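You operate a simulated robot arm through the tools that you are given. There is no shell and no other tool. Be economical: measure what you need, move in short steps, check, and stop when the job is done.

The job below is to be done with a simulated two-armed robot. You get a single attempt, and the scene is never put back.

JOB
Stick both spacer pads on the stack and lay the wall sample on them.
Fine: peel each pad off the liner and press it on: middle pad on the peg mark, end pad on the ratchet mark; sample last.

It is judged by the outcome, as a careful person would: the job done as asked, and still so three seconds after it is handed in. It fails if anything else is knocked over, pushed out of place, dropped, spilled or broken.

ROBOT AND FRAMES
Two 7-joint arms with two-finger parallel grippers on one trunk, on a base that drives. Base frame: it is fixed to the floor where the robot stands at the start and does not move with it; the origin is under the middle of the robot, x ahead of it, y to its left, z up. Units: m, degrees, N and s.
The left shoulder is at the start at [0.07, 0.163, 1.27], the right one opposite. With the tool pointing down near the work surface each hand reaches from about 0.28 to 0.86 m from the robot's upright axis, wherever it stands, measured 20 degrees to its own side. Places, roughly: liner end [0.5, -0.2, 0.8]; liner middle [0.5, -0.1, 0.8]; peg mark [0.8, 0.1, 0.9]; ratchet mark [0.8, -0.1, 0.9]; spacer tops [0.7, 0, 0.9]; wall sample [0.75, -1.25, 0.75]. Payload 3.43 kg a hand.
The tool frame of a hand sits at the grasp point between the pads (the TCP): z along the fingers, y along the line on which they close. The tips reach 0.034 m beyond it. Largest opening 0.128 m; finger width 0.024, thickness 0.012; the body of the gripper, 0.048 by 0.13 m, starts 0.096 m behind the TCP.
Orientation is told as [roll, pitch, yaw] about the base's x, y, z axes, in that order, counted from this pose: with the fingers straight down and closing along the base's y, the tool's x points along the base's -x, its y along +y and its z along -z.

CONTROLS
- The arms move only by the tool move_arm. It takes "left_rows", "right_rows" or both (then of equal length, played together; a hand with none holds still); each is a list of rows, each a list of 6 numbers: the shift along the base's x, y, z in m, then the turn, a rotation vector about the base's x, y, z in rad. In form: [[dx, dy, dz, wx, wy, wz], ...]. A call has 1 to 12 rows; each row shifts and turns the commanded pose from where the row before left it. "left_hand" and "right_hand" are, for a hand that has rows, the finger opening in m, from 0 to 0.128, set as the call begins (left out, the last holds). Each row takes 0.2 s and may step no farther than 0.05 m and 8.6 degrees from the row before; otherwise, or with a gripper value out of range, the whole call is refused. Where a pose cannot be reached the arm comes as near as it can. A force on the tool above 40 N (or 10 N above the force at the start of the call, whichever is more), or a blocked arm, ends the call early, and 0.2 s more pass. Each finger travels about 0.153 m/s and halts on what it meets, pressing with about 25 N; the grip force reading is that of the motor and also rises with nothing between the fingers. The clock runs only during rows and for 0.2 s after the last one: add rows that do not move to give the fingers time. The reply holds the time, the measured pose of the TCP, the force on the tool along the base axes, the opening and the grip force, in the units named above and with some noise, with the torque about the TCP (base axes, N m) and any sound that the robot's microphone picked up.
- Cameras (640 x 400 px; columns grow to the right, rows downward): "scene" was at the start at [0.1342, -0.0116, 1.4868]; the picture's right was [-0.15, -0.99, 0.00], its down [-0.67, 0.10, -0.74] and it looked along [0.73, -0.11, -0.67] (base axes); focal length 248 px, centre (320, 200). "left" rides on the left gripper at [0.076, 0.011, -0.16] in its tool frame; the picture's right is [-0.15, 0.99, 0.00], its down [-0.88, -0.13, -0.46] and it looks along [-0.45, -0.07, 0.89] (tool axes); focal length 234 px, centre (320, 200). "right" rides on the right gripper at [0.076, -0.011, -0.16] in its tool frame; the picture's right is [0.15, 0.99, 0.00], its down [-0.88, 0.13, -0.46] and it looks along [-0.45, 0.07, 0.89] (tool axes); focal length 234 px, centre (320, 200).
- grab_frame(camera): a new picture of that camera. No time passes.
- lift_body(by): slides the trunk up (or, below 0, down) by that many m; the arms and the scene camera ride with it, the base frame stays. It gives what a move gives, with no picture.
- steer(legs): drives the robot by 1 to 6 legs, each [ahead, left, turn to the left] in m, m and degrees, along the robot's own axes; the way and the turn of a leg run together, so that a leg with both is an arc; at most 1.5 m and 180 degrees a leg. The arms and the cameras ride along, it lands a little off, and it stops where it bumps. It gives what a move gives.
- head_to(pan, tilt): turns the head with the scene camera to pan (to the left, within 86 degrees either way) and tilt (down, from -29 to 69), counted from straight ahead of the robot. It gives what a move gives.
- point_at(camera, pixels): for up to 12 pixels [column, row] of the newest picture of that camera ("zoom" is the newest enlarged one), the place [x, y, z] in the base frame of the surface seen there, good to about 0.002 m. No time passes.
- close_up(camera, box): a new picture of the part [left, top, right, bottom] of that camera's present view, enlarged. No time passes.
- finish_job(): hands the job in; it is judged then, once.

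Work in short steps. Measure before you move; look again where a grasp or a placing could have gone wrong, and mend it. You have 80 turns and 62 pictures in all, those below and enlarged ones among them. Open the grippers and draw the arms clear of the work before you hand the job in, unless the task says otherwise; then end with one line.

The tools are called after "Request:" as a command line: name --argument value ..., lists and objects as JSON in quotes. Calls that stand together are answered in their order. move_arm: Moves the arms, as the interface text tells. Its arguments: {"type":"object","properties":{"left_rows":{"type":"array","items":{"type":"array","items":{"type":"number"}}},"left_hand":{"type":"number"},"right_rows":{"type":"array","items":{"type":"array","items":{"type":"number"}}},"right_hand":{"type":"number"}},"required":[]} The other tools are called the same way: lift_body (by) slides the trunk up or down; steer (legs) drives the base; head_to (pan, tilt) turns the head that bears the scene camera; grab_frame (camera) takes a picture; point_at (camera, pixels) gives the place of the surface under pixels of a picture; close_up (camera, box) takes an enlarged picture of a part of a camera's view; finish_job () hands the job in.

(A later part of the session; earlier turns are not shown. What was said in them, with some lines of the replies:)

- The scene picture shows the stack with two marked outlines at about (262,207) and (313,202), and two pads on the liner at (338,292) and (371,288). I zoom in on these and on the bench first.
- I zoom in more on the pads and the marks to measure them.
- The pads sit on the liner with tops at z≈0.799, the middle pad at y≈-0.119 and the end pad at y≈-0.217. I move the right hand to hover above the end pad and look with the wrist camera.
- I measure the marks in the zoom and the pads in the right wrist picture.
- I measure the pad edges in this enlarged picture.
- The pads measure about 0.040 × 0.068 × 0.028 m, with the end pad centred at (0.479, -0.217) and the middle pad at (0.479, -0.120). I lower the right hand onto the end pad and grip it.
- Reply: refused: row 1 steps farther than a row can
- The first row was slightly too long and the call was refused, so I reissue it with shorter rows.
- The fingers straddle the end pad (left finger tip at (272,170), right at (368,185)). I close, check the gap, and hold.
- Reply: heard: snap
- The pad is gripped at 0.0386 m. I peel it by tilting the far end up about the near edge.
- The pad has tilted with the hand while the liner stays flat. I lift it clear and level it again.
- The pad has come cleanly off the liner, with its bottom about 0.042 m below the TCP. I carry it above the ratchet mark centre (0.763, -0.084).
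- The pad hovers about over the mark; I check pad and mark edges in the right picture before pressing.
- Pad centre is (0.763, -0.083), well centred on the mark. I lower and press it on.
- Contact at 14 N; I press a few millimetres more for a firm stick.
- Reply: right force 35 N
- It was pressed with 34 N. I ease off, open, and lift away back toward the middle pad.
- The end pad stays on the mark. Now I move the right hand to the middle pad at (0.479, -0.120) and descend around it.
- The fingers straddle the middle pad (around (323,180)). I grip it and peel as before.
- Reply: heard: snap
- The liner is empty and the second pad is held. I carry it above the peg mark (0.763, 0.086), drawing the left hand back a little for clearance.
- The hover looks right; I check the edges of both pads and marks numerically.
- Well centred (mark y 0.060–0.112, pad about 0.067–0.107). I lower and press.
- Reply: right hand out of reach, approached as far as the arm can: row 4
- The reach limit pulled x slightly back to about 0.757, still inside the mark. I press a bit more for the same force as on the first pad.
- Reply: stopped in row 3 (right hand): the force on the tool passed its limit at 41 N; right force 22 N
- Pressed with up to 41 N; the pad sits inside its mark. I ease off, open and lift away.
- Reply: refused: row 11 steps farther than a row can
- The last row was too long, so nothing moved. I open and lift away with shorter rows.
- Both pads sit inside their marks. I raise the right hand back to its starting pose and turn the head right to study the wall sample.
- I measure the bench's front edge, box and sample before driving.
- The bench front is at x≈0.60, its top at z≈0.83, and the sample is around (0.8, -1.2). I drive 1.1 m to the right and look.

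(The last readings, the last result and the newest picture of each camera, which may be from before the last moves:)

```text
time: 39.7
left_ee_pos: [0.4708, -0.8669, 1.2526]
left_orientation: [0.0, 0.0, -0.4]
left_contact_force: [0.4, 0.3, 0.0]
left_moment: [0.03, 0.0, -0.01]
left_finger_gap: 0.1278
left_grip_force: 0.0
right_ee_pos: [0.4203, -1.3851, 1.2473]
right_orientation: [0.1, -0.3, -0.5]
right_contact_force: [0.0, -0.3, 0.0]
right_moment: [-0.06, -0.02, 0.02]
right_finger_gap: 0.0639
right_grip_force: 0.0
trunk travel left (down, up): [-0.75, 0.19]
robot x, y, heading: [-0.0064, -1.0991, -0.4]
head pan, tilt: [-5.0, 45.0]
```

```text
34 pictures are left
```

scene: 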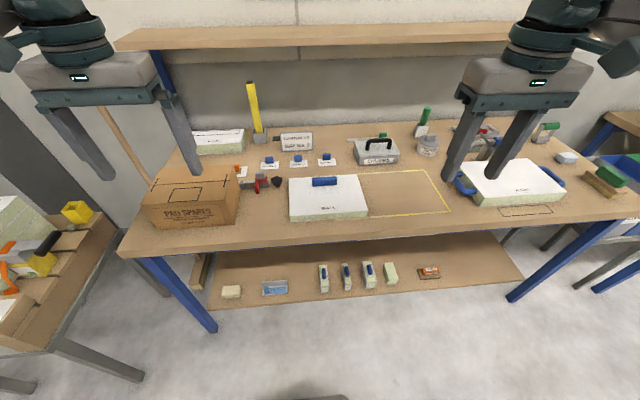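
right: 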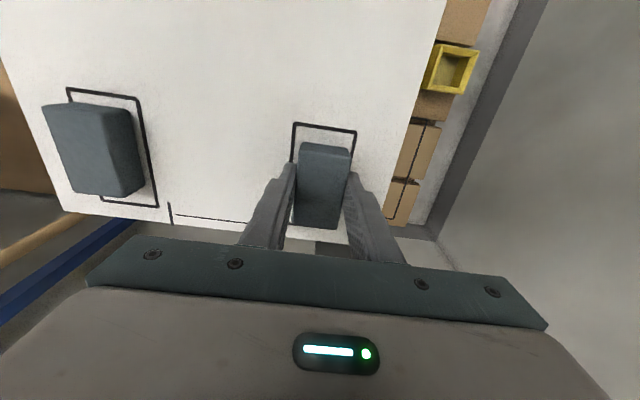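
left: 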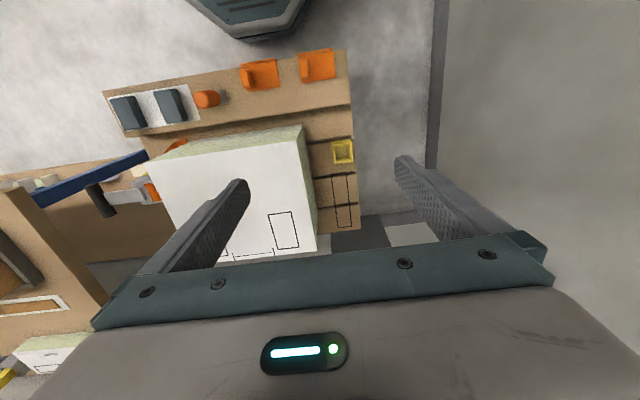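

I see a labelled board with one blue handle at (327,195) and another at (512,183); I zoom in to read the labels.

Request:
close_up --camera "scene" --box '[270, 150, 430, 250]'

Request:
close_up --camera "scene" --box '[430, 140, 590, 240]'

```text
4.00 times, centred on (350, 200) of scene
```

zoom: 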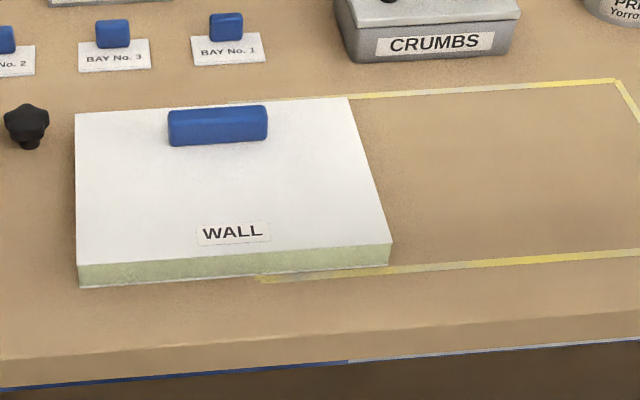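

```text
4.00 times, centred on (510, 190) of scene
```

zoom: 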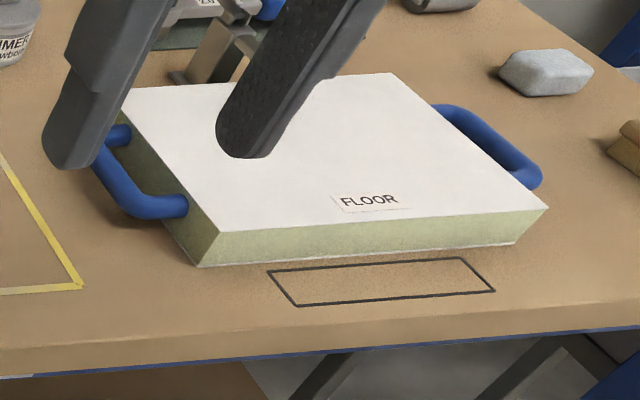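

The WALL sample has one handle offset toward the back, matching the bracket on the stack. I measure sample and handle.

Request:
close_up --camera "scene" --box '[275, 165, 387, 235]'

```text
5.71 times, centred on (331, 200) of scene
```

zoom: 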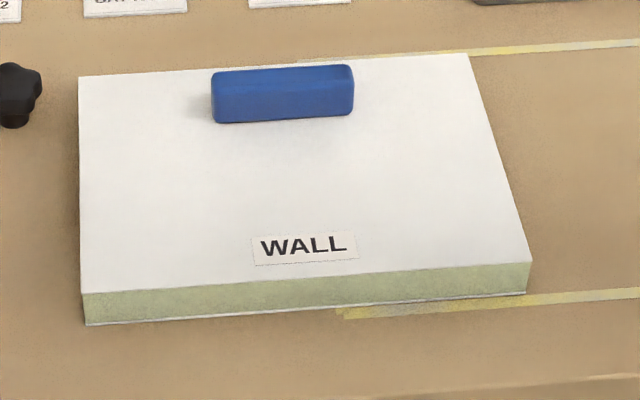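

Request:
point_at --camera "zoom" --pixels '[[82, 82], [465, 57], [524, 258], [86, 288], [88, 322], [524, 290], [215, 80], [348, 70], [352, 108], [216, 118], [282, 75], [213, 100]]'

Request:
point_at --camera "scene" --pixels '[[374, 151], [380, 143], [298, 158], [270, 161], [200, 205], [410, 200], [372, 172], [445, 212]]'

```text
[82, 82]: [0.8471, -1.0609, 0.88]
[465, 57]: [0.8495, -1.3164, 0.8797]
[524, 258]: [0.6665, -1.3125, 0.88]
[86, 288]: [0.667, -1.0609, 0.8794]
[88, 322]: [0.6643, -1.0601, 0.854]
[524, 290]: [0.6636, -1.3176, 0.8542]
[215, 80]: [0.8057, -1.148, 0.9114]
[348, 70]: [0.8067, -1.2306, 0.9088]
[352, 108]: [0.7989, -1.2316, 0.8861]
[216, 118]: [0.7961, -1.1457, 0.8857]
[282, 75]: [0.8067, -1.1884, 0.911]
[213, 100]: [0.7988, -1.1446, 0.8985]
```

```text
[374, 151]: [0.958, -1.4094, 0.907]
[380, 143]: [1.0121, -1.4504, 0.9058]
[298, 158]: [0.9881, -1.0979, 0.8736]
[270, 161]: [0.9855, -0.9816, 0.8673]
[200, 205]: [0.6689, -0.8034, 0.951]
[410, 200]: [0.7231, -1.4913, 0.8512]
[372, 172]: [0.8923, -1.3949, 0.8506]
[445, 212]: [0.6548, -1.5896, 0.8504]
```

The sample spans x 0.666–0.850, y −1.315 to −1.060, 0.03 m thick, with the handle centred near (0.808, −1.188), top z 0.911. I drive 0.1 m ahead for reach and start yawing the right hand by 90° (high up) so the fingers close along x.

Request:
steer --legs '[[0.1, -0.03, 0.4]]'

Request:
move_arm --right_rows '[[0.01, 0, 0, 0, 0, 0.14], [0.01, 0, 0, 0, 0, 0.14], [0.01, 0, 0, 0, 0, 0.14], [0.01, 0, 0, 0, 0, 0.14], [0.01, 0, 0, 0, 0, 0.14], [0.01, 0, 0, 0, 0, 0.14], [0.01, 0, 0, 0, 0, 0.14], [0.01, 0, 0, 0, 0, 0.14], [0.01, 0, 0, 0, 0, 0.14], [0.01, 0, 0, 0, 0, 0.14], [0.01, 0, 0, 0, 0, 0.14], [0.01, 0, 0, 0, 0, 0.0308]]' --right_hand 0.08

Request:
grab_frame --camera "scene"

```text
time: 40.8
left_ee_pos: [0.566, -0.893, 1.2527]
left_orientation: [0.0, 0.0, -0.1]
left_contact_force: [-0.8, -0.3, 0.4]
left_moment: [0.0, -0.02, -0.02]
left_finger_gap: 0.1279
left_grip_force: 0.1
right_ee_pos: [0.5205, -1.4107, 1.2482]
right_orientation: [0.0, -0.3, -0.1]
right_contact_force: [-0.6, 0.1, -0.1]
right_moment: [-0.01, 0.0, 0.01]
right_finger_gap: 0.0642
right_grip_force: 0.1
trunk travel left (down, up): [-0.75, 0.19]
robot x, y, heading: [0.0929, -1.1305, -0.1]
head pan, tilt: [-5.0, 45.0]
```

```text
time: 43.4
left_ee_pos: [0.5664, -0.8932, 1.2525]
left_orientation: [0.0, 0.1, -0.1]
left_contact_force: [0.8, -0.7, -0.1]
left_moment: [-0.01, -0.01, 0.0]
left_finger_gap: 0.1279
left_grip_force: 0.0
right_ee_pos: [0.5105, -1.3031, 1.2278]
right_orientation: [0.1, -0.4, 89.8]
right_contact_force: [-0.7, -0.5, 0.9]
right_moment: [0.01, -0.01, 0.02]
right_finger_gap: 0.08
right_grip_force: 0.0
right hand out of reach, approached as far as the arm can: row 8, 9, 10, 11, 12
trunk travel left (down, up): [-0.75, 0.19]
robot x, y, heading: [0.094, -1.1297, 0.0]
head pan, tilt: [-5.0, 45.0]
```

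```text
30 pictures are left
```

scene: 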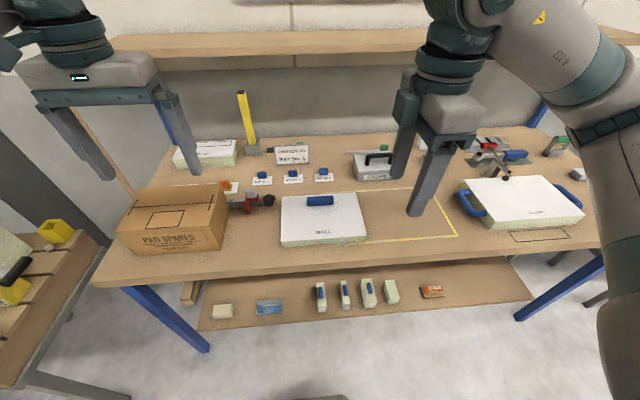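

The yaw of 90° is reached. I move to hover above the handle at about (0.808, -1.188, 1.0).

Request:
move_arm --right_rows '[[0.033, 0.0128, -0.0253, 0, 0, 0], [0.033, 0.0128, -0.0253, 0, 0, 0], [0.033, 0.0128, -0.0253, 0, 0, 0], [0.033, 0.0128, -0.0253, 0, 0, 0], [0.033, 0.0128, -0.0253, 0, 0, 0], [0.033, 0.0128, -0.0253, 0, 0, 0], [0.033, 0.0128, -0.0253, 0, 0, 0], [0.033, 0.0128, -0.0253, 0, 0, 0], [0.033, 0.0128, -0.0253, 0, 0, 0], [0, 0, 0, 0, 0, 0]]' --right_hand 0.07

Request:
grab_frame --camera "right"

Request:
grab_frame --camera "scene"

```text
time: 45.6
left_ee_pos: [0.5679, -0.8919, 1.2535]
left_orientation: [0.0, 0.0, 0.0]
left_contact_force: [0.0, 0.8, -0.2]
left_moment: [-0.04, -0.02, 0.01]
left_finger_gap: 0.128
left_grip_force: 0.0
right_ee_pos: [0.554, -1.2227, 1.1417]
right_orientation: [-0.1, -0.2, 89.7]
right_contact_force: [-0.1, -0.1, 0.4]
right_moment: [0.01, -0.03, 0.0]
right_finger_gap: 0.0699
right_grip_force: 0.0
right hand out of reach, approached as far as the arm can: row 1, 2, 3, 4, 5, 6, 7, 8, 9
trunk travel left (down, up): [-0.75, 0.19]
robot x, y, heading: [0.0927, -1.1284, 0.0]
head pan, tilt: [-5.0, 45.0]
```

```text
29 pictures are left
```

right: 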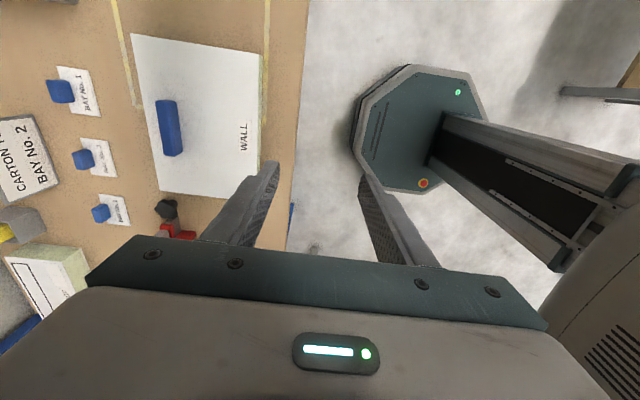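

```text
28 pictures are left
```

scene: 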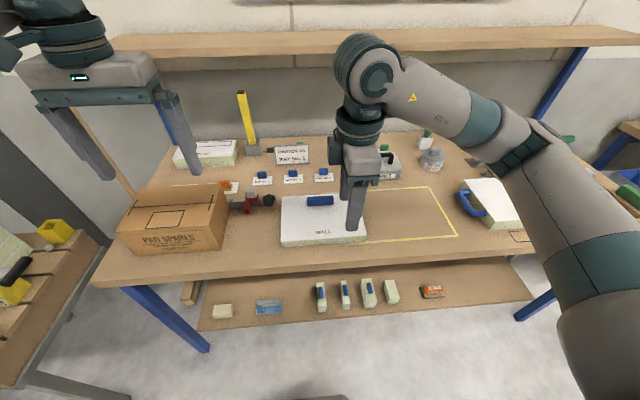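

Yaw +90° is limited for the right arm, so I turn the hand the other way (to −90°) while backing up.

Request:
move_arm --right_rows '[[-0.005, -0.012, 0.008, 0, 0, -0.145], [-0.005, -0.012, 0.008, 0, 0, -0.145], [-0.005, -0.012, 0.008, 0, 0, -0.145], [-0.005, -0.012, 0.008, 0, 0, -0.145], [-0.005, -0.012, 0.008, 0, 0, -0.145], [-0.005, -0.012, 0.008, 0, 0, -0.145], [-0.005, -0.012, 0.008, 0, 0, -0.145], [-0.005, -0.012, 0.008, 0, 0, -0.145], [-0.005, -0.012, 0.008, 0, 0, -0.145], [-0.005, -0.012, 0.008, 0, 0, -0.145], [0, 0, 0, 0, 0, -0.12]]'

Request:
move_arm --right_rows '[[0, 0, 0, 0, 0, -0.145], [0, 0, 0, 0, 0, -0.145], [0, 0, 0, 0, 0, -0.145], [0, 0, 0, 0, 0, -0.145], [0, 0, 0, 0, 0, -0.145], [0, 0, 0, 0, 0, -0.145], [0, 0, 0, 0, 0, -0.145], [0, 0, 0, 0, 0, -0.145], [0, 0, 0, 0, 0, -0.145], [0, 0, 0, 0, 0, -0.145], [0, 0, 0, 0, 0, -0.12]]'

```text
time: 48.0
left_ee_pos: [0.5667, -0.8927, 1.2525]
left_orientation: [0.0, 0.0, -0.1]
left_contact_force: [0.1, 0.3, 0.8]
left_moment: [-0.01, 0.01, -0.02]
left_finger_gap: 0.128
left_grip_force: 0.0
right_ee_pos: [0.5027, -1.3442, 1.2219]
right_orientation: [0.0, -0.4, -0.3]
right_contact_force: [-0.4, 0.3, 0.2]
right_moment: [-0.01, -0.01, -0.01]
right_finger_gap: 0.0701
right_grip_force: 0.1
trunk travel left (down, up): [-0.75, 0.19]
robot x, y, heading: [0.0917, -1.1255, -0.1]
head pan, tilt: [-5.0, 45.0]
```

```text
time: 50.4
left_ee_pos: [0.5675, -0.8944, 1.2532]
left_orientation: [0.0, 0.1, -0.1]
left_contact_force: [0.5, 0.2, -0.7]
left_moment: [-0.01, 0.01, 0.01]
left_finger_gap: 0.1279
left_grip_force: 0.0
right_ee_pos: [0.5027, -1.3449, 1.222]
right_orientation: [0.0, -0.4, -90.3]
right_contact_force: [0.3, 0.7, 0.2]
right_moment: [0.0, 0.03, 0.0]
right_finger_gap: 0.0698
right_grip_force: 0.0
trunk travel left (down, up): [-0.75, 0.19]
robot x, y, heading: [0.0903, -1.1295, -0.1]
head pan, tilt: [-5.0, 45.0]
```

Yaw −90° is reached without limits. I move to hover over the handle.

Request:
move_arm --right_rows '[[0.0339, 0.0174, -0.0213, 0, 0, 0], [0.0339, 0.0174, -0.0213, 0, 0, 0], [0.0339, 0.0174, -0.0213, 0, 0, 0], [0.0339, 0.0174, -0.0213, 0, 0, 0], [0.0339, 0.0174, -0.0213, 0, 0, 0], [0.0339, 0.0174, -0.0213, 0, 0, 0], [0.0339, 0.0174, -0.0213, 0, 0, 0], [0.0339, 0.0174, -0.0213, 0, 0, 0], [0.0339, 0.0174, -0.0213, 0, 0, 0], [0, 0, 0, 0, 0, 0]]' --right_hand 0.07

Request:
grab_frame --camera "right"

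```text
time: 52.6
left_ee_pos: [0.5665, -0.8935, 1.253]
left_orientation: [0.0, 0.0, -0.1]
left_contact_force: [-0.4, -0.2, -0.3]
left_moment: [0.05, -0.01, 0.02]
left_finger_gap: 0.128
left_grip_force: 0.0
right_ee_pos: [0.8083, -1.1855, 1.0293]
right_orientation: [0.1, -0.3, -90.1]
right_contact_force: [0.3, -0.7, 0.3]
right_moment: [0.01, 0.02, -0.01]
right_finger_gap: 0.0699
right_grip_force: 0.0
trunk travel left (down, up): [-0.75, 0.19]
robot x, y, heading: [0.0926, -1.1301, -0.1]
head pan, tilt: [-5.0, 45.0]
```

```text
27 pictures are left
```

right: 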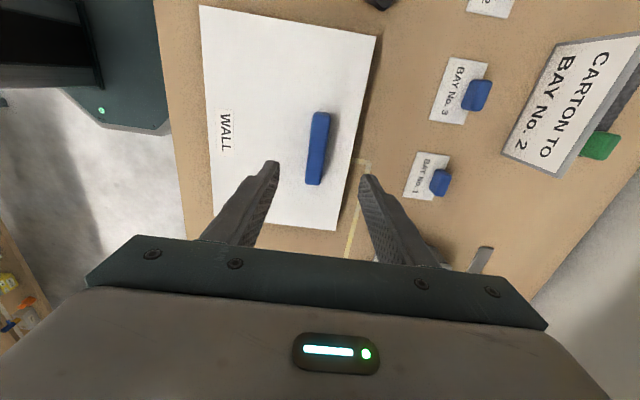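

The handle shows at (318,148), between the fingers. I measure its edges.

Request:
point_at --camera "right" --pixels '[[313, 115], [328, 115], [308, 182], [319, 183], [312, 148], [323, 148], [203, 10], [374, 38], [332, 228], [215, 200]]'

```text
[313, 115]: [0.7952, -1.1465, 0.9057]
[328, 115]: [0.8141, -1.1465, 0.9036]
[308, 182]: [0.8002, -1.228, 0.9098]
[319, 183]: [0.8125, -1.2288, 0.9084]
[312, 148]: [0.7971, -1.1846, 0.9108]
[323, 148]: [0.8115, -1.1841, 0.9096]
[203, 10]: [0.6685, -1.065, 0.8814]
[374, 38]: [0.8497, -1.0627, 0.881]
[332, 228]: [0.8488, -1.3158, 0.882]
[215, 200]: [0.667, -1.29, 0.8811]
```

The handle centre is (0.805, −1.188). I descend so the tips stop about 5 mm above the board and then grip.

Request:
move_arm --right_rows '[[-0.003, -0.002, -0.04, 0, 0, 0], [0, 0, -0.035, 0, 0, 0], [0, 0, -0.02, 0, 0, 0], [0, 0, -0.01, 0, 0, 0], [0, 0, -0.005, 0, 0, 0], [0, 0, 0, 0, 0, 0]]'

Request:
move_arm --right_rows '[[0, 0, 0, 0, 0, 0], [0, 0, 0, 0, 0, 0], [0, 0, 0, 0, 0, 0], [0, 0, 0, 0, 0, 0]]' --right_hand 0.01

Request:
grab_frame --camera "right"

```text
time: 54.0
left_ee_pos: [0.5678, -0.8931, 1.2527]
left_orientation: [0.0, 0.0, 0.1]
left_contact_force: [0.1, 0.1, 0.2]
left_moment: [-0.01, 0.0, -0.02]
left_finger_gap: 0.1278
left_grip_force: 0.1
right_ee_pos: [0.8058, -1.1888, 0.9193]
right_orientation: [0.0, -0.2, -90.1]
right_contact_force: [-0.1, 0.0, 0.5]
right_moment: [0.01, -0.02, 0.0]
right_finger_gap: 0.07
right_grip_force: 0.1
trunk travel left (down, up): [-0.75, 0.19]
robot x, y, heading: [0.0931, -1.1305, -0.1]
head pan, tilt: [-5.0, 45.0]
```

```text
time: 55.0
left_ee_pos: [0.5664, -0.8939, 1.253]
left_orientation: [0.1, -0.1, -0.1]
left_contact_force: [0.7, 0.6, 0.6]
left_moment: [0.01, 0.02, -0.03]
left_finger_gap: 0.1279
left_grip_force: 0.1
right_ee_pos: [0.8047, -1.1876, 0.9187]
right_orientation: [0.0, -0.4, -90.0]
right_contact_force: [-0.7, -0.3, -0.3]
right_moment: [0.07, 0.05, 0.09]
right_finger_gap: 0.0215
right_grip_force: 25.2
trunk travel left (down, up): [-0.75, 0.19]
robot x, y, heading: [0.0941, -1.1291, 0.1]
head pan, tilt: [-5.0, 45.0]
```

```text
26 pictures are left
```

right: 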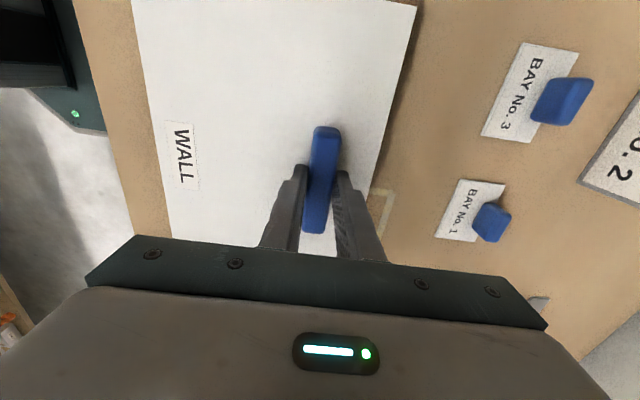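

Handle gripped at 0.0215 m. I lift gently by 3 cm to feel the weight and the torque.

Request:
move_arm --right_rows '[[0, 0, 0.005, 0, 0, 0], [0, 0, 0.005, 0, 0, 0], [0, 0, 0.01, 0, 0, 0], [0, 0, 0.01, 0, 0, 0], [0, 0, 0, 0, 0, 0], [0, 0, 0, 0, 0, 0], [0, 0, 0, 0, 0, 0]]'

Request:
grab_frame --camera "right"

Request:
close_up --camera "scene" --box '[250, 140, 410, 260]'

```text
time: 56.6
left_ee_pos: [0.567, -0.8928, 1.2535]
left_orientation: [0.0, 0.0, -0.1]
left_contact_force: [0.1, -1.2, -0.8]
left_moment: [-0.01, 0.02, 0.0]
left_finger_gap: 0.128
left_grip_force: 0.2
right_ee_pos: [0.8059, -1.1892, 0.9493]
right_orientation: [0.0, -0.4, -90.1]
right_contact_force: [0.5, 0.0, -4.4]
right_moment: [-0.04, -0.17, 0.0]
right_finger_gap: 0.0219
right_grip_force: 25.2
trunk travel left (down, up): [-0.75, 0.19]
robot x, y, heading: [0.0929, -1.1294, -0.3]
head pan, tilt: [-5.0, 45.0]
```

```text
25 pictures are left
```

right: 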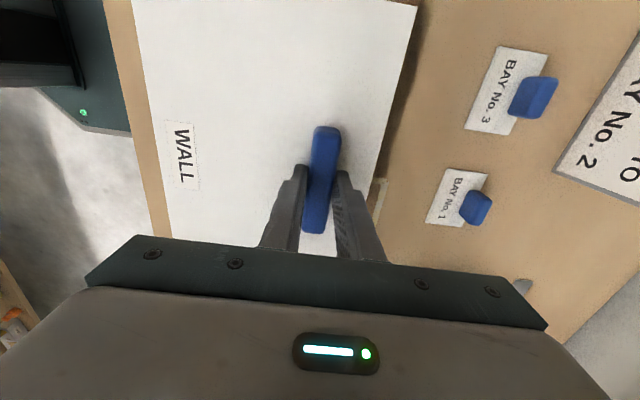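

```text
3.33 times, centred on (330, 200) of scene
```

zoom: 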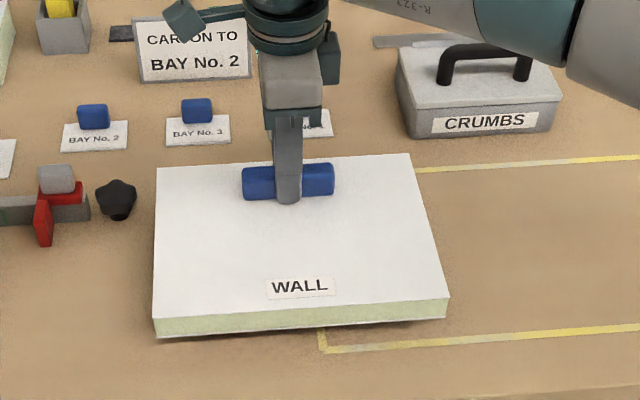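

The sample hangs level; weight 4.4 N and torque −0.17 N m put its centre of mass about 0.04 m in front of the handle. I lift it high, then draw it in toward the robot's right side.

Request:
move_arm --right_rows '[[0, 0, 0.02, 0, 0, 0], [0, 0, 0.035, 0, 0, 0], [0, 0, 0.04, 0, 0, 0], [0, 0, 0.04, 0, 0, 0], [0, 0, 0.04, 0, 0, 0], [0, 0, 0.03, 0, 0, 0], [0, 0, 0, 0, 0, 0]]'

Request:
move_arm --right_rows '[[-0.015, -0.012, 0, 0, 0, 0], [-0.025, -0.02, 0, 0, 0, 0], [-0.03, -0.022, 0, 0, 0, 0], [-0.03, -0.022, 0, 0, 0, 0], [-0.03, -0.022, 0, 0, 0, 0], [-0.03, -0.022, 0, 0, 0, 0], [-0.03, -0.022, 0, 0, 0, 0], [-0.025, -0.02, 0, 0, 0, 0], [-0.015, -0.012, 0, 0, 0, 0], [0, 0, 0, 0, 0, 0]]'

Request:
grab_frame --camera "scene"

```text
time: 58.2
left_ee_pos: [0.5675, -0.8926, 1.2515]
left_orientation: [0.0, -0.1, -0.1]
left_contact_force: [0.2, 0.3, 0.6]
left_moment: [-0.01, -0.03, -0.02]
left_finger_gap: 0.128
left_grip_force: 0.0
right_ee_pos: [0.8049, -1.1889, 1.1534]
right_orientation: [0.1, -0.3, -90.1]
right_contact_force: [0.2, 0.1, -4.0]
right_moment: [-0.01, -0.17, -0.01]
right_finger_gap: 0.022
right_grip_force: 24.7
trunk travel left (down, up): [-0.75, 0.19]
robot x, y, heading: [0.0886, -1.1311, -0.1]
head pan, tilt: [-5.0, 45.0]
```

```text
time: 60.4
left_ee_pos: [0.5677, -0.8934, 1.2523]
left_orientation: [0.0, 0.0, -0.1]
left_contact_force: [0.4, -0.8, -0.1]
left_moment: [-0.02, -0.01, -0.03]
left_finger_gap: 0.1281
left_grip_force: 0.0
right_ee_pos: [0.5741, -1.362, 1.1545]
right_orientation: [-0.1, -0.3, -90.1]
right_contact_force: [-0.1, -0.2, -3.6]
right_moment: [-0.01, -0.18, -0.01]
right_finger_gap: 0.0216
right_grip_force: 24.9
trunk travel left (down, up): [-0.75, 0.19]
robot x, y, heading: [0.0889, -1.131, -0.1]
head pan, tilt: [-5.0, 45.0]
```

```text
23 pictures are left
```

scene: 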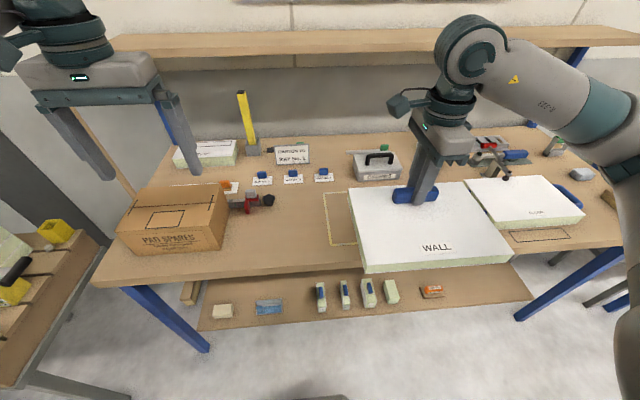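

The sample is held firmly and clear. I back off 0.09 m and drive 1.14 m left to the stack.

Request:
steer --legs '[[-0.09, 0, 0], [0, 1.14, 0]]'

Request:
head_to --pan 0 --tilt 52

Request:
grab_frame --camera "scene"

```text
time: 66.8
left_ee_pos: [0.4612, 0.2282, 1.253]
left_orientation: [0.0, -0.1, 1.2]
left_contact_force: [-1.1, -1.0, 0.1]
left_moment: [0.01, 0.0, -0.01]
left_finger_gap: 0.128
left_grip_force: 0.1
right_ee_pos: [0.4792, -0.2403, 1.1542]
right_orientation: [0.0, -0.2, -88.9]
right_contact_force: [0.0, 0.1, -4.0]
right_moment: [0.01, -0.17, 0.03]
right_finger_gap: 0.0218
right_grip_force: 24.9
trunk travel left (down, up): [-0.75, 0.19]
robot x, y, heading: [-0.0083, -0.0157, 1.1]
head pan, tilt: [-5.0, 45.0]
```

```text
time: 67.5
left_ee_pos: [0.4627, 0.2301, 1.2536]
left_orientation: [0.1, -0.1, 1.1]
left_contact_force: [-0.1, 0.1, -0.1]
left_moment: [0.01, -0.02, -0.01]
left_finger_gap: 0.1279
left_grip_force: 0.1
right_ee_pos: [0.478, -0.2406, 1.1545]
right_orientation: [0.0, -0.3, -88.8]
right_contact_force: [0.5, -0.6, -3.3]
right_moment: [-0.03, -0.16, 0.02]
right_finger_gap: 0.0218
right_grip_force: 24.8
trunk travel left (down, up): [-0.75, 0.19]
robot x, y, heading: [-0.0079, -0.0194, 0.9]
head pan, tilt: [0.0, 52.0]
```

```text
22 pictures are left
```

scene: 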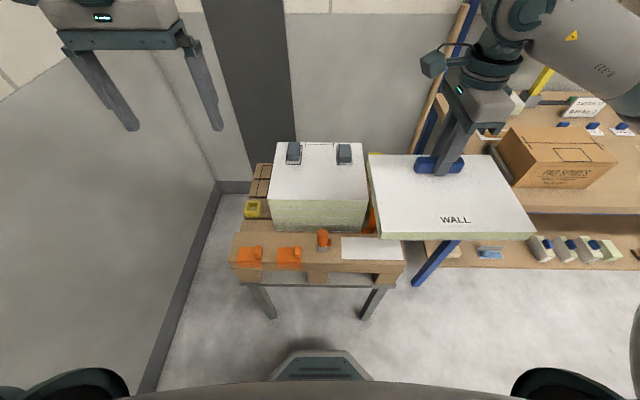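

The base front shows at (320,352) and the pallet's front legs near (262,318), (372,318). I measure these, the left wall, and the pads.

Request:
point_at --camera "scene" --pixels '[[320, 352], [320, 368], [268, 318], [366, 318], [320, 282], [180, 290], [288, 146], [300, 145], [299, 163], [338, 146], [350, 146], [351, 164]]'

Request:
close_up --camera "scene" --box '[255, 130, 383, 210]'

```text
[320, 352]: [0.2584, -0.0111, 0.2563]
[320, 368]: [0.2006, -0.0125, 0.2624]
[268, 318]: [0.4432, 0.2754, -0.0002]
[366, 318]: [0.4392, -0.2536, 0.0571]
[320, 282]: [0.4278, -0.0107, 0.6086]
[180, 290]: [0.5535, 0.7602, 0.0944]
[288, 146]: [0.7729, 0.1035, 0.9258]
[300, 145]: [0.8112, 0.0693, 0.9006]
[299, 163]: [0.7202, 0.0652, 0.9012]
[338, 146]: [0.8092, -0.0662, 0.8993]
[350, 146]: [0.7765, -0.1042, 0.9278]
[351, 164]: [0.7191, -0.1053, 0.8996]
```

```text
5.00 times, centred on (319, 170) of scene
```

zoom: 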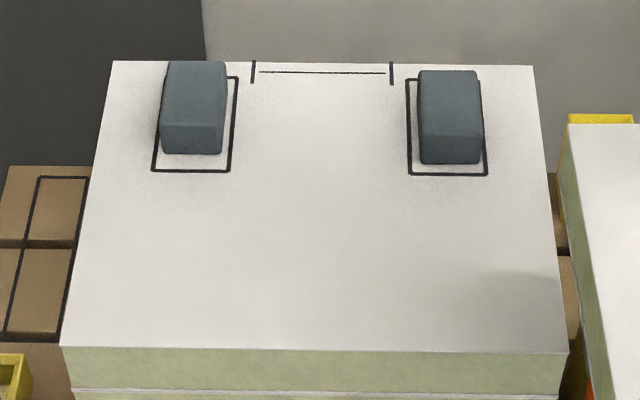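

I measure the pad tops precisely in the zoom.

Request:
point_at --camera "zoom" --pixels '[[170, 64], [222, 64], [218, 122], [164, 122], [421, 73], [473, 73], [478, 133], [424, 133], [190, 152], [452, 162], [253, 72], [391, 72]]'

Request:
steer --legs '[[0.065, 0.06, -1.0]]'

```text
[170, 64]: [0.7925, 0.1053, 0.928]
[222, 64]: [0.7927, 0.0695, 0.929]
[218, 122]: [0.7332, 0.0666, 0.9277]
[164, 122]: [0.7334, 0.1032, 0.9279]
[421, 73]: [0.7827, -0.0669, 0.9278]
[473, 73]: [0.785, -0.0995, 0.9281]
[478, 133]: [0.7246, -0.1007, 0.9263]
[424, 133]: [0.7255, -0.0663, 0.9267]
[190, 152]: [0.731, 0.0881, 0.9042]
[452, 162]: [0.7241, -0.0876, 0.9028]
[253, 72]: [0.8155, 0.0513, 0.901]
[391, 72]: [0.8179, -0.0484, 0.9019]
```

```text
time: 68.6
left_ee_pos: [0.529, 0.2786, 1.2536]
left_orientation: [0.0, -0.1, 0.1]
left_contact_force: [0.0, 0.6, 0.1]
left_moment: [0.03, 0.01, 0.02]
left_finger_gap: 0.1278
left_grip_force: 0.1
right_ee_pos: [0.5381, -0.1896, 1.1541]
right_orientation: [0.1, -0.2, -89.9]
right_contact_force: [0.2, 0.4, -4.3]
right_moment: [-0.01, -0.18, -0.01]
right_finger_gap: 0.0213
right_grip_force: 25.1
trunk travel left (down, up): [-0.75, 0.19]
robot x, y, heading: [0.0539, 0.0439, 0.3]
head pan, tilt: [0.0, 52.0]
```

Pads sit at x 0.731–0.796 (peg) and 0.724–0.788 (ratchet), tops at 0.928. I carry the sample so that its centre of mass comes over them: TCP to (0.797, 0.000).

Request:
move_arm --right_rows '[[0.015, 0.011, 0, 0, 0, 0], [0.025, 0.018, 0, 0, 0, 0], [0.03, 0.022, 0, 0, 0, 0], [0.033, 0.024, 0, 0, 0, 0], [0.033, 0.024, 0, 0, 0, 0], [0.033, 0.024, 0, 0, 0, 0], [0.033, 0.024, 0, 0, 0, 0], [0.027, 0.02, 0, 0, 0, 0], [0.02, 0.015, 0, 0, 0, 0], [0.01, 0.0076, 0, 0, 0, 0], [0, 0, -0.04, 0, 0, 0], [0, 0, -0.02, 0, 0, 0]]'

Request:
grab_frame --camera "scene"

Request:
grab_frame --camera "left"

```text
time: 71.2
left_ee_pos: [0.5311, 0.2811, 1.2525]
left_orientation: [-0.1, 0.0, 0.1]
left_contact_force: [0.5, 1.4, -0.6]
left_moment: [0.01, -0.02, 0.02]
left_finger_gap: 0.1281
left_grip_force: 0.1
right_ee_pos: [0.798, 0.0002, 1.0939]
right_orientation: [0.1, -0.3, -89.8]
right_contact_force: [-0.7, 0.0, -3.3]
right_moment: [-0.02, -0.16, 0.02]
right_finger_gap: 0.0215
right_grip_force: 25.1
trunk travel left (down, up): [-0.75, 0.19]
robot x, y, heading: [0.0559, 0.0435, 0.1]
head pan, tilt: [0.0, 52.0]
```

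```text
20 pictures are left
```

scene: 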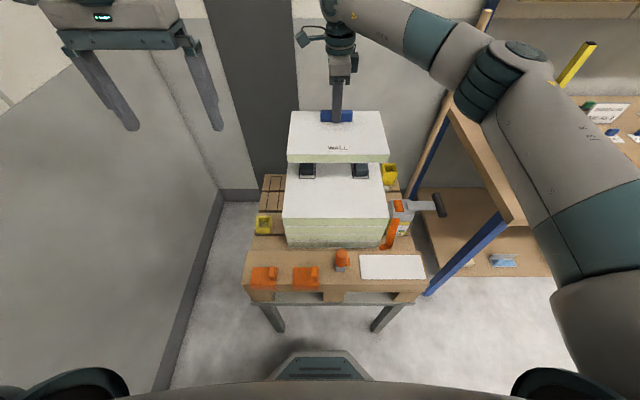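

```text
19 pictures are left
```

left: 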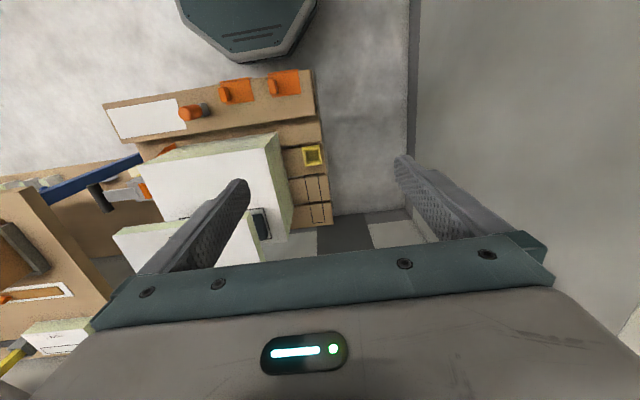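

I check the sample's corner positions and levelness before lowering.

Request:
point_at --camera "scene" --pixels '[[292, 113], [382, 113], [387, 152], [289, 153], [290, 160], [386, 160], [322, 113], [352, 113], [337, 152]]'

```text
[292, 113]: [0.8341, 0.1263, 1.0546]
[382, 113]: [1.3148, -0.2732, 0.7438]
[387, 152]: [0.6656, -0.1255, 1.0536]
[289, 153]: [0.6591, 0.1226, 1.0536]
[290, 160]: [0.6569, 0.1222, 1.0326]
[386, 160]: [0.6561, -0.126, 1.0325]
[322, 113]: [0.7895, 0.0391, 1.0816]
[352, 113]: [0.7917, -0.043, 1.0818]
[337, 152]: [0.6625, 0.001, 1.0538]
```

The sample is level and centred (front edge x≈0.658, y ±0.125). I lower it to just above the pads, then slowly to contact.

Request:
move_arm --right_rows '[[0, 0, -0.03, 0, 0, 0], [0, 0, -0.03, 0, 0, 0], [0, 0, -0.02, 0, 0, 0], [0, 0, -0.01, 0, 0, 0], [0, 0, 0, 0, 0, 0]]'

Request:
move_arm --right_rows '[[0, 0, -0.003, 0, 0, 0], [0, 0, -0.002, 0, 0, 0], [0, 0, -0.002, 0, 0, 0], [0, 0, -0.001, 0, 0, 0], [0, 0, 0, 0, 0, 0], [0, 0, 0, 0, 0, 0]]'

```text
time: 72.4
left_ee_pos: [0.5305, 0.2816, 1.2519]
left_orientation: [0.0, 0.0, 0.1]
left_contact_force: [-0.1, -0.2, -0.4]
left_moment: [0.01, 0.03, 0.0]
left_finger_gap: 0.128
left_grip_force: 0.1
right_ee_pos: [0.7972, 0.001, 1.0051]
right_orientation: [0.0, -0.3, -89.9]
right_contact_force: [-0.7, -0.7, -4.2]
right_moment: [-0.03, -0.16, -0.01]
right_finger_gap: 0.0217
right_grip_force: 25.1
trunk travel left (down, up): [-0.75, 0.19]
robot x, y, heading: [0.0572, 0.0467, 0.2]
head pan, tilt: [0.0, 52.0]
```

```text
time: 73.8
left_ee_pos: [0.5281, 0.2805, 1.2538]
left_orientation: [0.1, 0.0, 0.1]
left_contact_force: [0.1, 0.7, 0.1]
left_moment: [0.01, 0.0, 0.02]
left_finger_gap: 0.128
left_grip_force: 0.0
right_ee_pos: [0.7976, 0.0016, 0.9969]
right_orientation: [0.1, -0.3, -89.9]
right_contact_force: [0.5, -1.2, 6.1]
right_moment: [-0.48, 0.11, 0.08]
right_finger_gap: 0.0214
right_grip_force: 24.9
trunk travel left (down, up): [-0.75, 0.19]
robot x, y, heading: [0.0564, 0.0427, 0.2]
head pan, tilt: [0.0, 52.0]
```

Contact is made (+6 N). I look at it, then release.

Request:
move_arm --right_rows '[[0, 0, -0.001, 0, 0, 0], [0, 0, 0, 0, 0, 0], [0, 0, 0, 0, 0, 0]]'

Request:
close_up --camera "scene" --box '[260, 110, 420, 220]'

```text
time: 74.6
left_ee_pos: [0.5289, 0.2817, 1.2534]
left_orientation: [0.0, -0.1, 0.1]
left_contact_force: [-0.7, 0.4, 0.8]
left_moment: [-0.02, 0.0, 0.02]
left_finger_gap: 0.1278
left_grip_force: 0.0
right_ee_pos: [0.7975, 0.0014, 0.9975]
right_orientation: [0.2, -0.3, -89.9]
right_contact_force: [6.6, -1.8, 16.2]
right_moment: [-0.37, 0.06, 0.04]
right_finger_gap: 0.0217
right_grip_force: 25.1
trunk travel left (down, up): [-0.75, 0.19]
robot x, y, heading: [0.0579, 0.0431, -0.0]
head pan, tilt: [0.0, 52.0]
```

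```text
3.64 times, centred on (340, 165) of scene
```

zoom: 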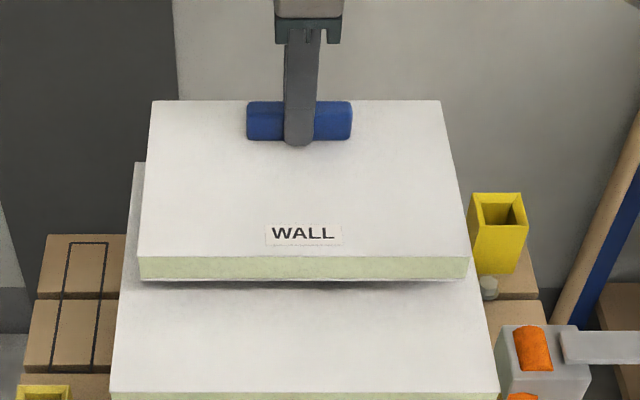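

The sample rests level on the pads. I ease the load, open the fingers slightly and rise straight up.

Request:
move_arm --right_rows '[[0, 0, 0.002, 0, 0, 0], [0, 0, 0, 0, 0, 0]]'

Request:
move_arm --right_rows '[[0, 0, 0, 0, 0, 0], [0, 0, 0, 0, 0, 0], [0, 0, 0, 0, 0, 0]]' --right_hand 0.05

Request:
move_arm --right_rows '[[0, 0, 0.01, 0, 0, 0], [0, 0, 0.02, 0, 0, 0], [0, 0, 0.035, 0, 0, 0], [0, 0, 0.04, 0, 0, 0], [0, 0, 0.04, 0, 0, 0]]'

Request:
close_up --camera "scene" --box '[260, 110, 420, 220]'

```text
time: 75.2
left_ee_pos: [0.5295, 0.2822, 1.2532]
left_orientation: [0.0, 0.0, 0.0]
left_contact_force: [-0.1, -0.1, -0.2]
left_moment: [-0.01, -0.01, 0.02]
left_finger_gap: 0.1282
left_grip_force: 0.0
right_ee_pos: [0.7966, 0.0, 0.9987]
right_orientation: [0.0, -0.3, -89.9]
right_contact_force: [3.4, 1.3, 7.7]
right_moment: [0.2, -0.1, -0.04]
right_finger_gap: 0.0219
right_grip_force: 25.0
trunk travel left (down, up): [-0.75, 0.19]
robot x, y, heading: [0.059, 0.0439, -0.1]
head pan, tilt: [0.0, 52.0]
```

```text
time: 76.0
left_ee_pos: [0.53, 0.2812, 1.2523]
left_orientation: [0.0, 0.0, 0.1]
left_contact_force: [-0.6, -0.8, 0.2]
left_moment: [0.0, 0.02, 0.02]
left_finger_gap: 0.128
left_grip_force: 0.1
right_ee_pos: [0.7977, 0.0015, 0.9958]
right_orientation: [0.0, -0.3, -90.0]
right_contact_force: [-0.8, 0.0, 0.3]
right_moment: [0.01, -0.01, 0.0]
right_finger_gap: 0.05
right_grip_force: 0.1
trunk travel left (down, up): [-0.75, 0.19]
robot x, y, heading: [0.0543, 0.0443, 0.0]
head pan, tilt: [0.0, 52.0]
```

```text
time: 77.2
left_ee_pos: [0.5297, 0.2815, 1.2525]
left_orientation: [0.1, -0.1, 0.1]
left_contact_force: [0.2, -0.5, 0.1]
left_moment: [-0.02, -0.04, -0.02]
left_finger_gap: 0.1278
left_grip_force: 0.0
right_ee_pos: [0.7974, 0.0011, 1.1437]
right_orientation: [0.0, -0.3, -89.9]
right_contact_force: [0.1, 0.1, 0.4]
right_moment: [-0.01, 0.0, 0.0]
right_finger_gap: 0.0501
right_grip_force: 0.2
trunk travel left (down, up): [-0.75, 0.19]
robot x, y, heading: [0.0596, 0.0445, 0.1]
head pan, tilt: [0.0, 52.0]
```

```text
3.64 times, centred on (340, 165) of scene
```

zoom: 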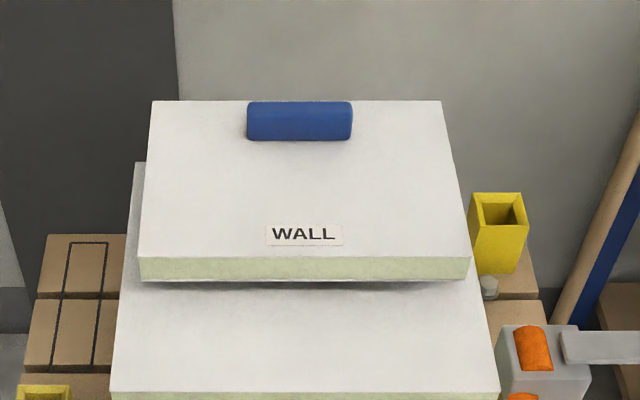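

The sample stayed put and level. I draw the right arm back clear of the work and check once more.

Request:
move_arm --right_rows '[[-0.03, -0.03, 0.01, 0, 0, 0], [-0.03, -0.03, 0.01, 0, 0, 0], [-0.03, -0.03, 0.01, 0, 0, 0], [-0.03, -0.03, 0.01, 0, 0, 0], [-0.03, -0.03, 0.01, 0, 0, 0], [-0.03, -0.03, 0.01, 0, 0, 0], [-0.03, -0.03, 0.01, 0, 0, 0], [-0.03, -0.03, 0.01, 0, 0, 0], [0, 0, 0, 0, 0, 0]]' --right_hand 0.1

Request:
grab_frame --camera "scene"

Request:
point_at --camera "scene" --pixels '[[300, 142], [376, 142], [300, 178], [384, 178], [340, 150], [340, 170]]'

```text
time: 79.2
left_ee_pos: [0.5298, 0.2813, 1.2507]
left_orientation: [-0.1, -0.1, 0.0]
left_contact_force: [0.1, -0.2, -0.1]
left_moment: [-0.01, 0.04, -0.01]
left_finger_gap: 0.1276
left_grip_force: 0.1
right_ee_pos: [0.5565, -0.2397, 1.2225]
right_orientation: [0.0, -0.4, -89.9]
right_contact_force: [0.0, 1.0, 0.4]
right_moment: [-0.05, 0.02, 0.0]
right_finger_gap: 0.0998
right_grip_force: 0.1
trunk travel left (down, up): [-0.75, 0.19]
robot x, y, heading: [0.0572, 0.0396, -0.0]
head pan, tilt: [0.0, 52.0]
```

```text
16 pictures are left
```

scene: 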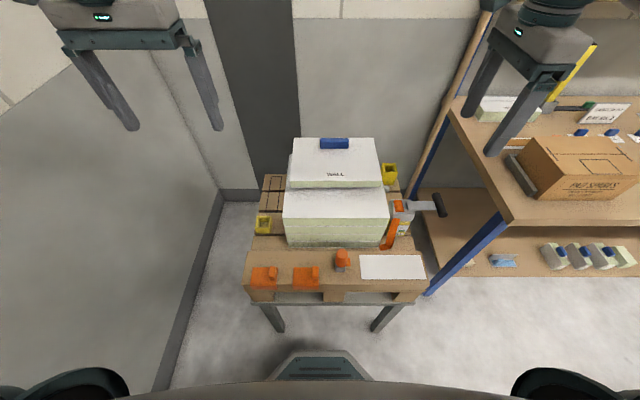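

```text
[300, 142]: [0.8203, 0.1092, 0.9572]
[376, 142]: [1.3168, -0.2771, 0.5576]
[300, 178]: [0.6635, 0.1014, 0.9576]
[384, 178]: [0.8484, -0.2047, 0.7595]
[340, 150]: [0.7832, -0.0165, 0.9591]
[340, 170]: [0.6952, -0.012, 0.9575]
```

The sample lies level (top z≈0.958 throughout), the pads hold it, nothing else has moved, and both arms are clear, so I hand in.

Request:
finish_job

```text
The job is handed in.
```

The middle pad is stuck on the peg mark and the end pad on the ratchet mark. The wall sample lies level on both, and both arms are clear.
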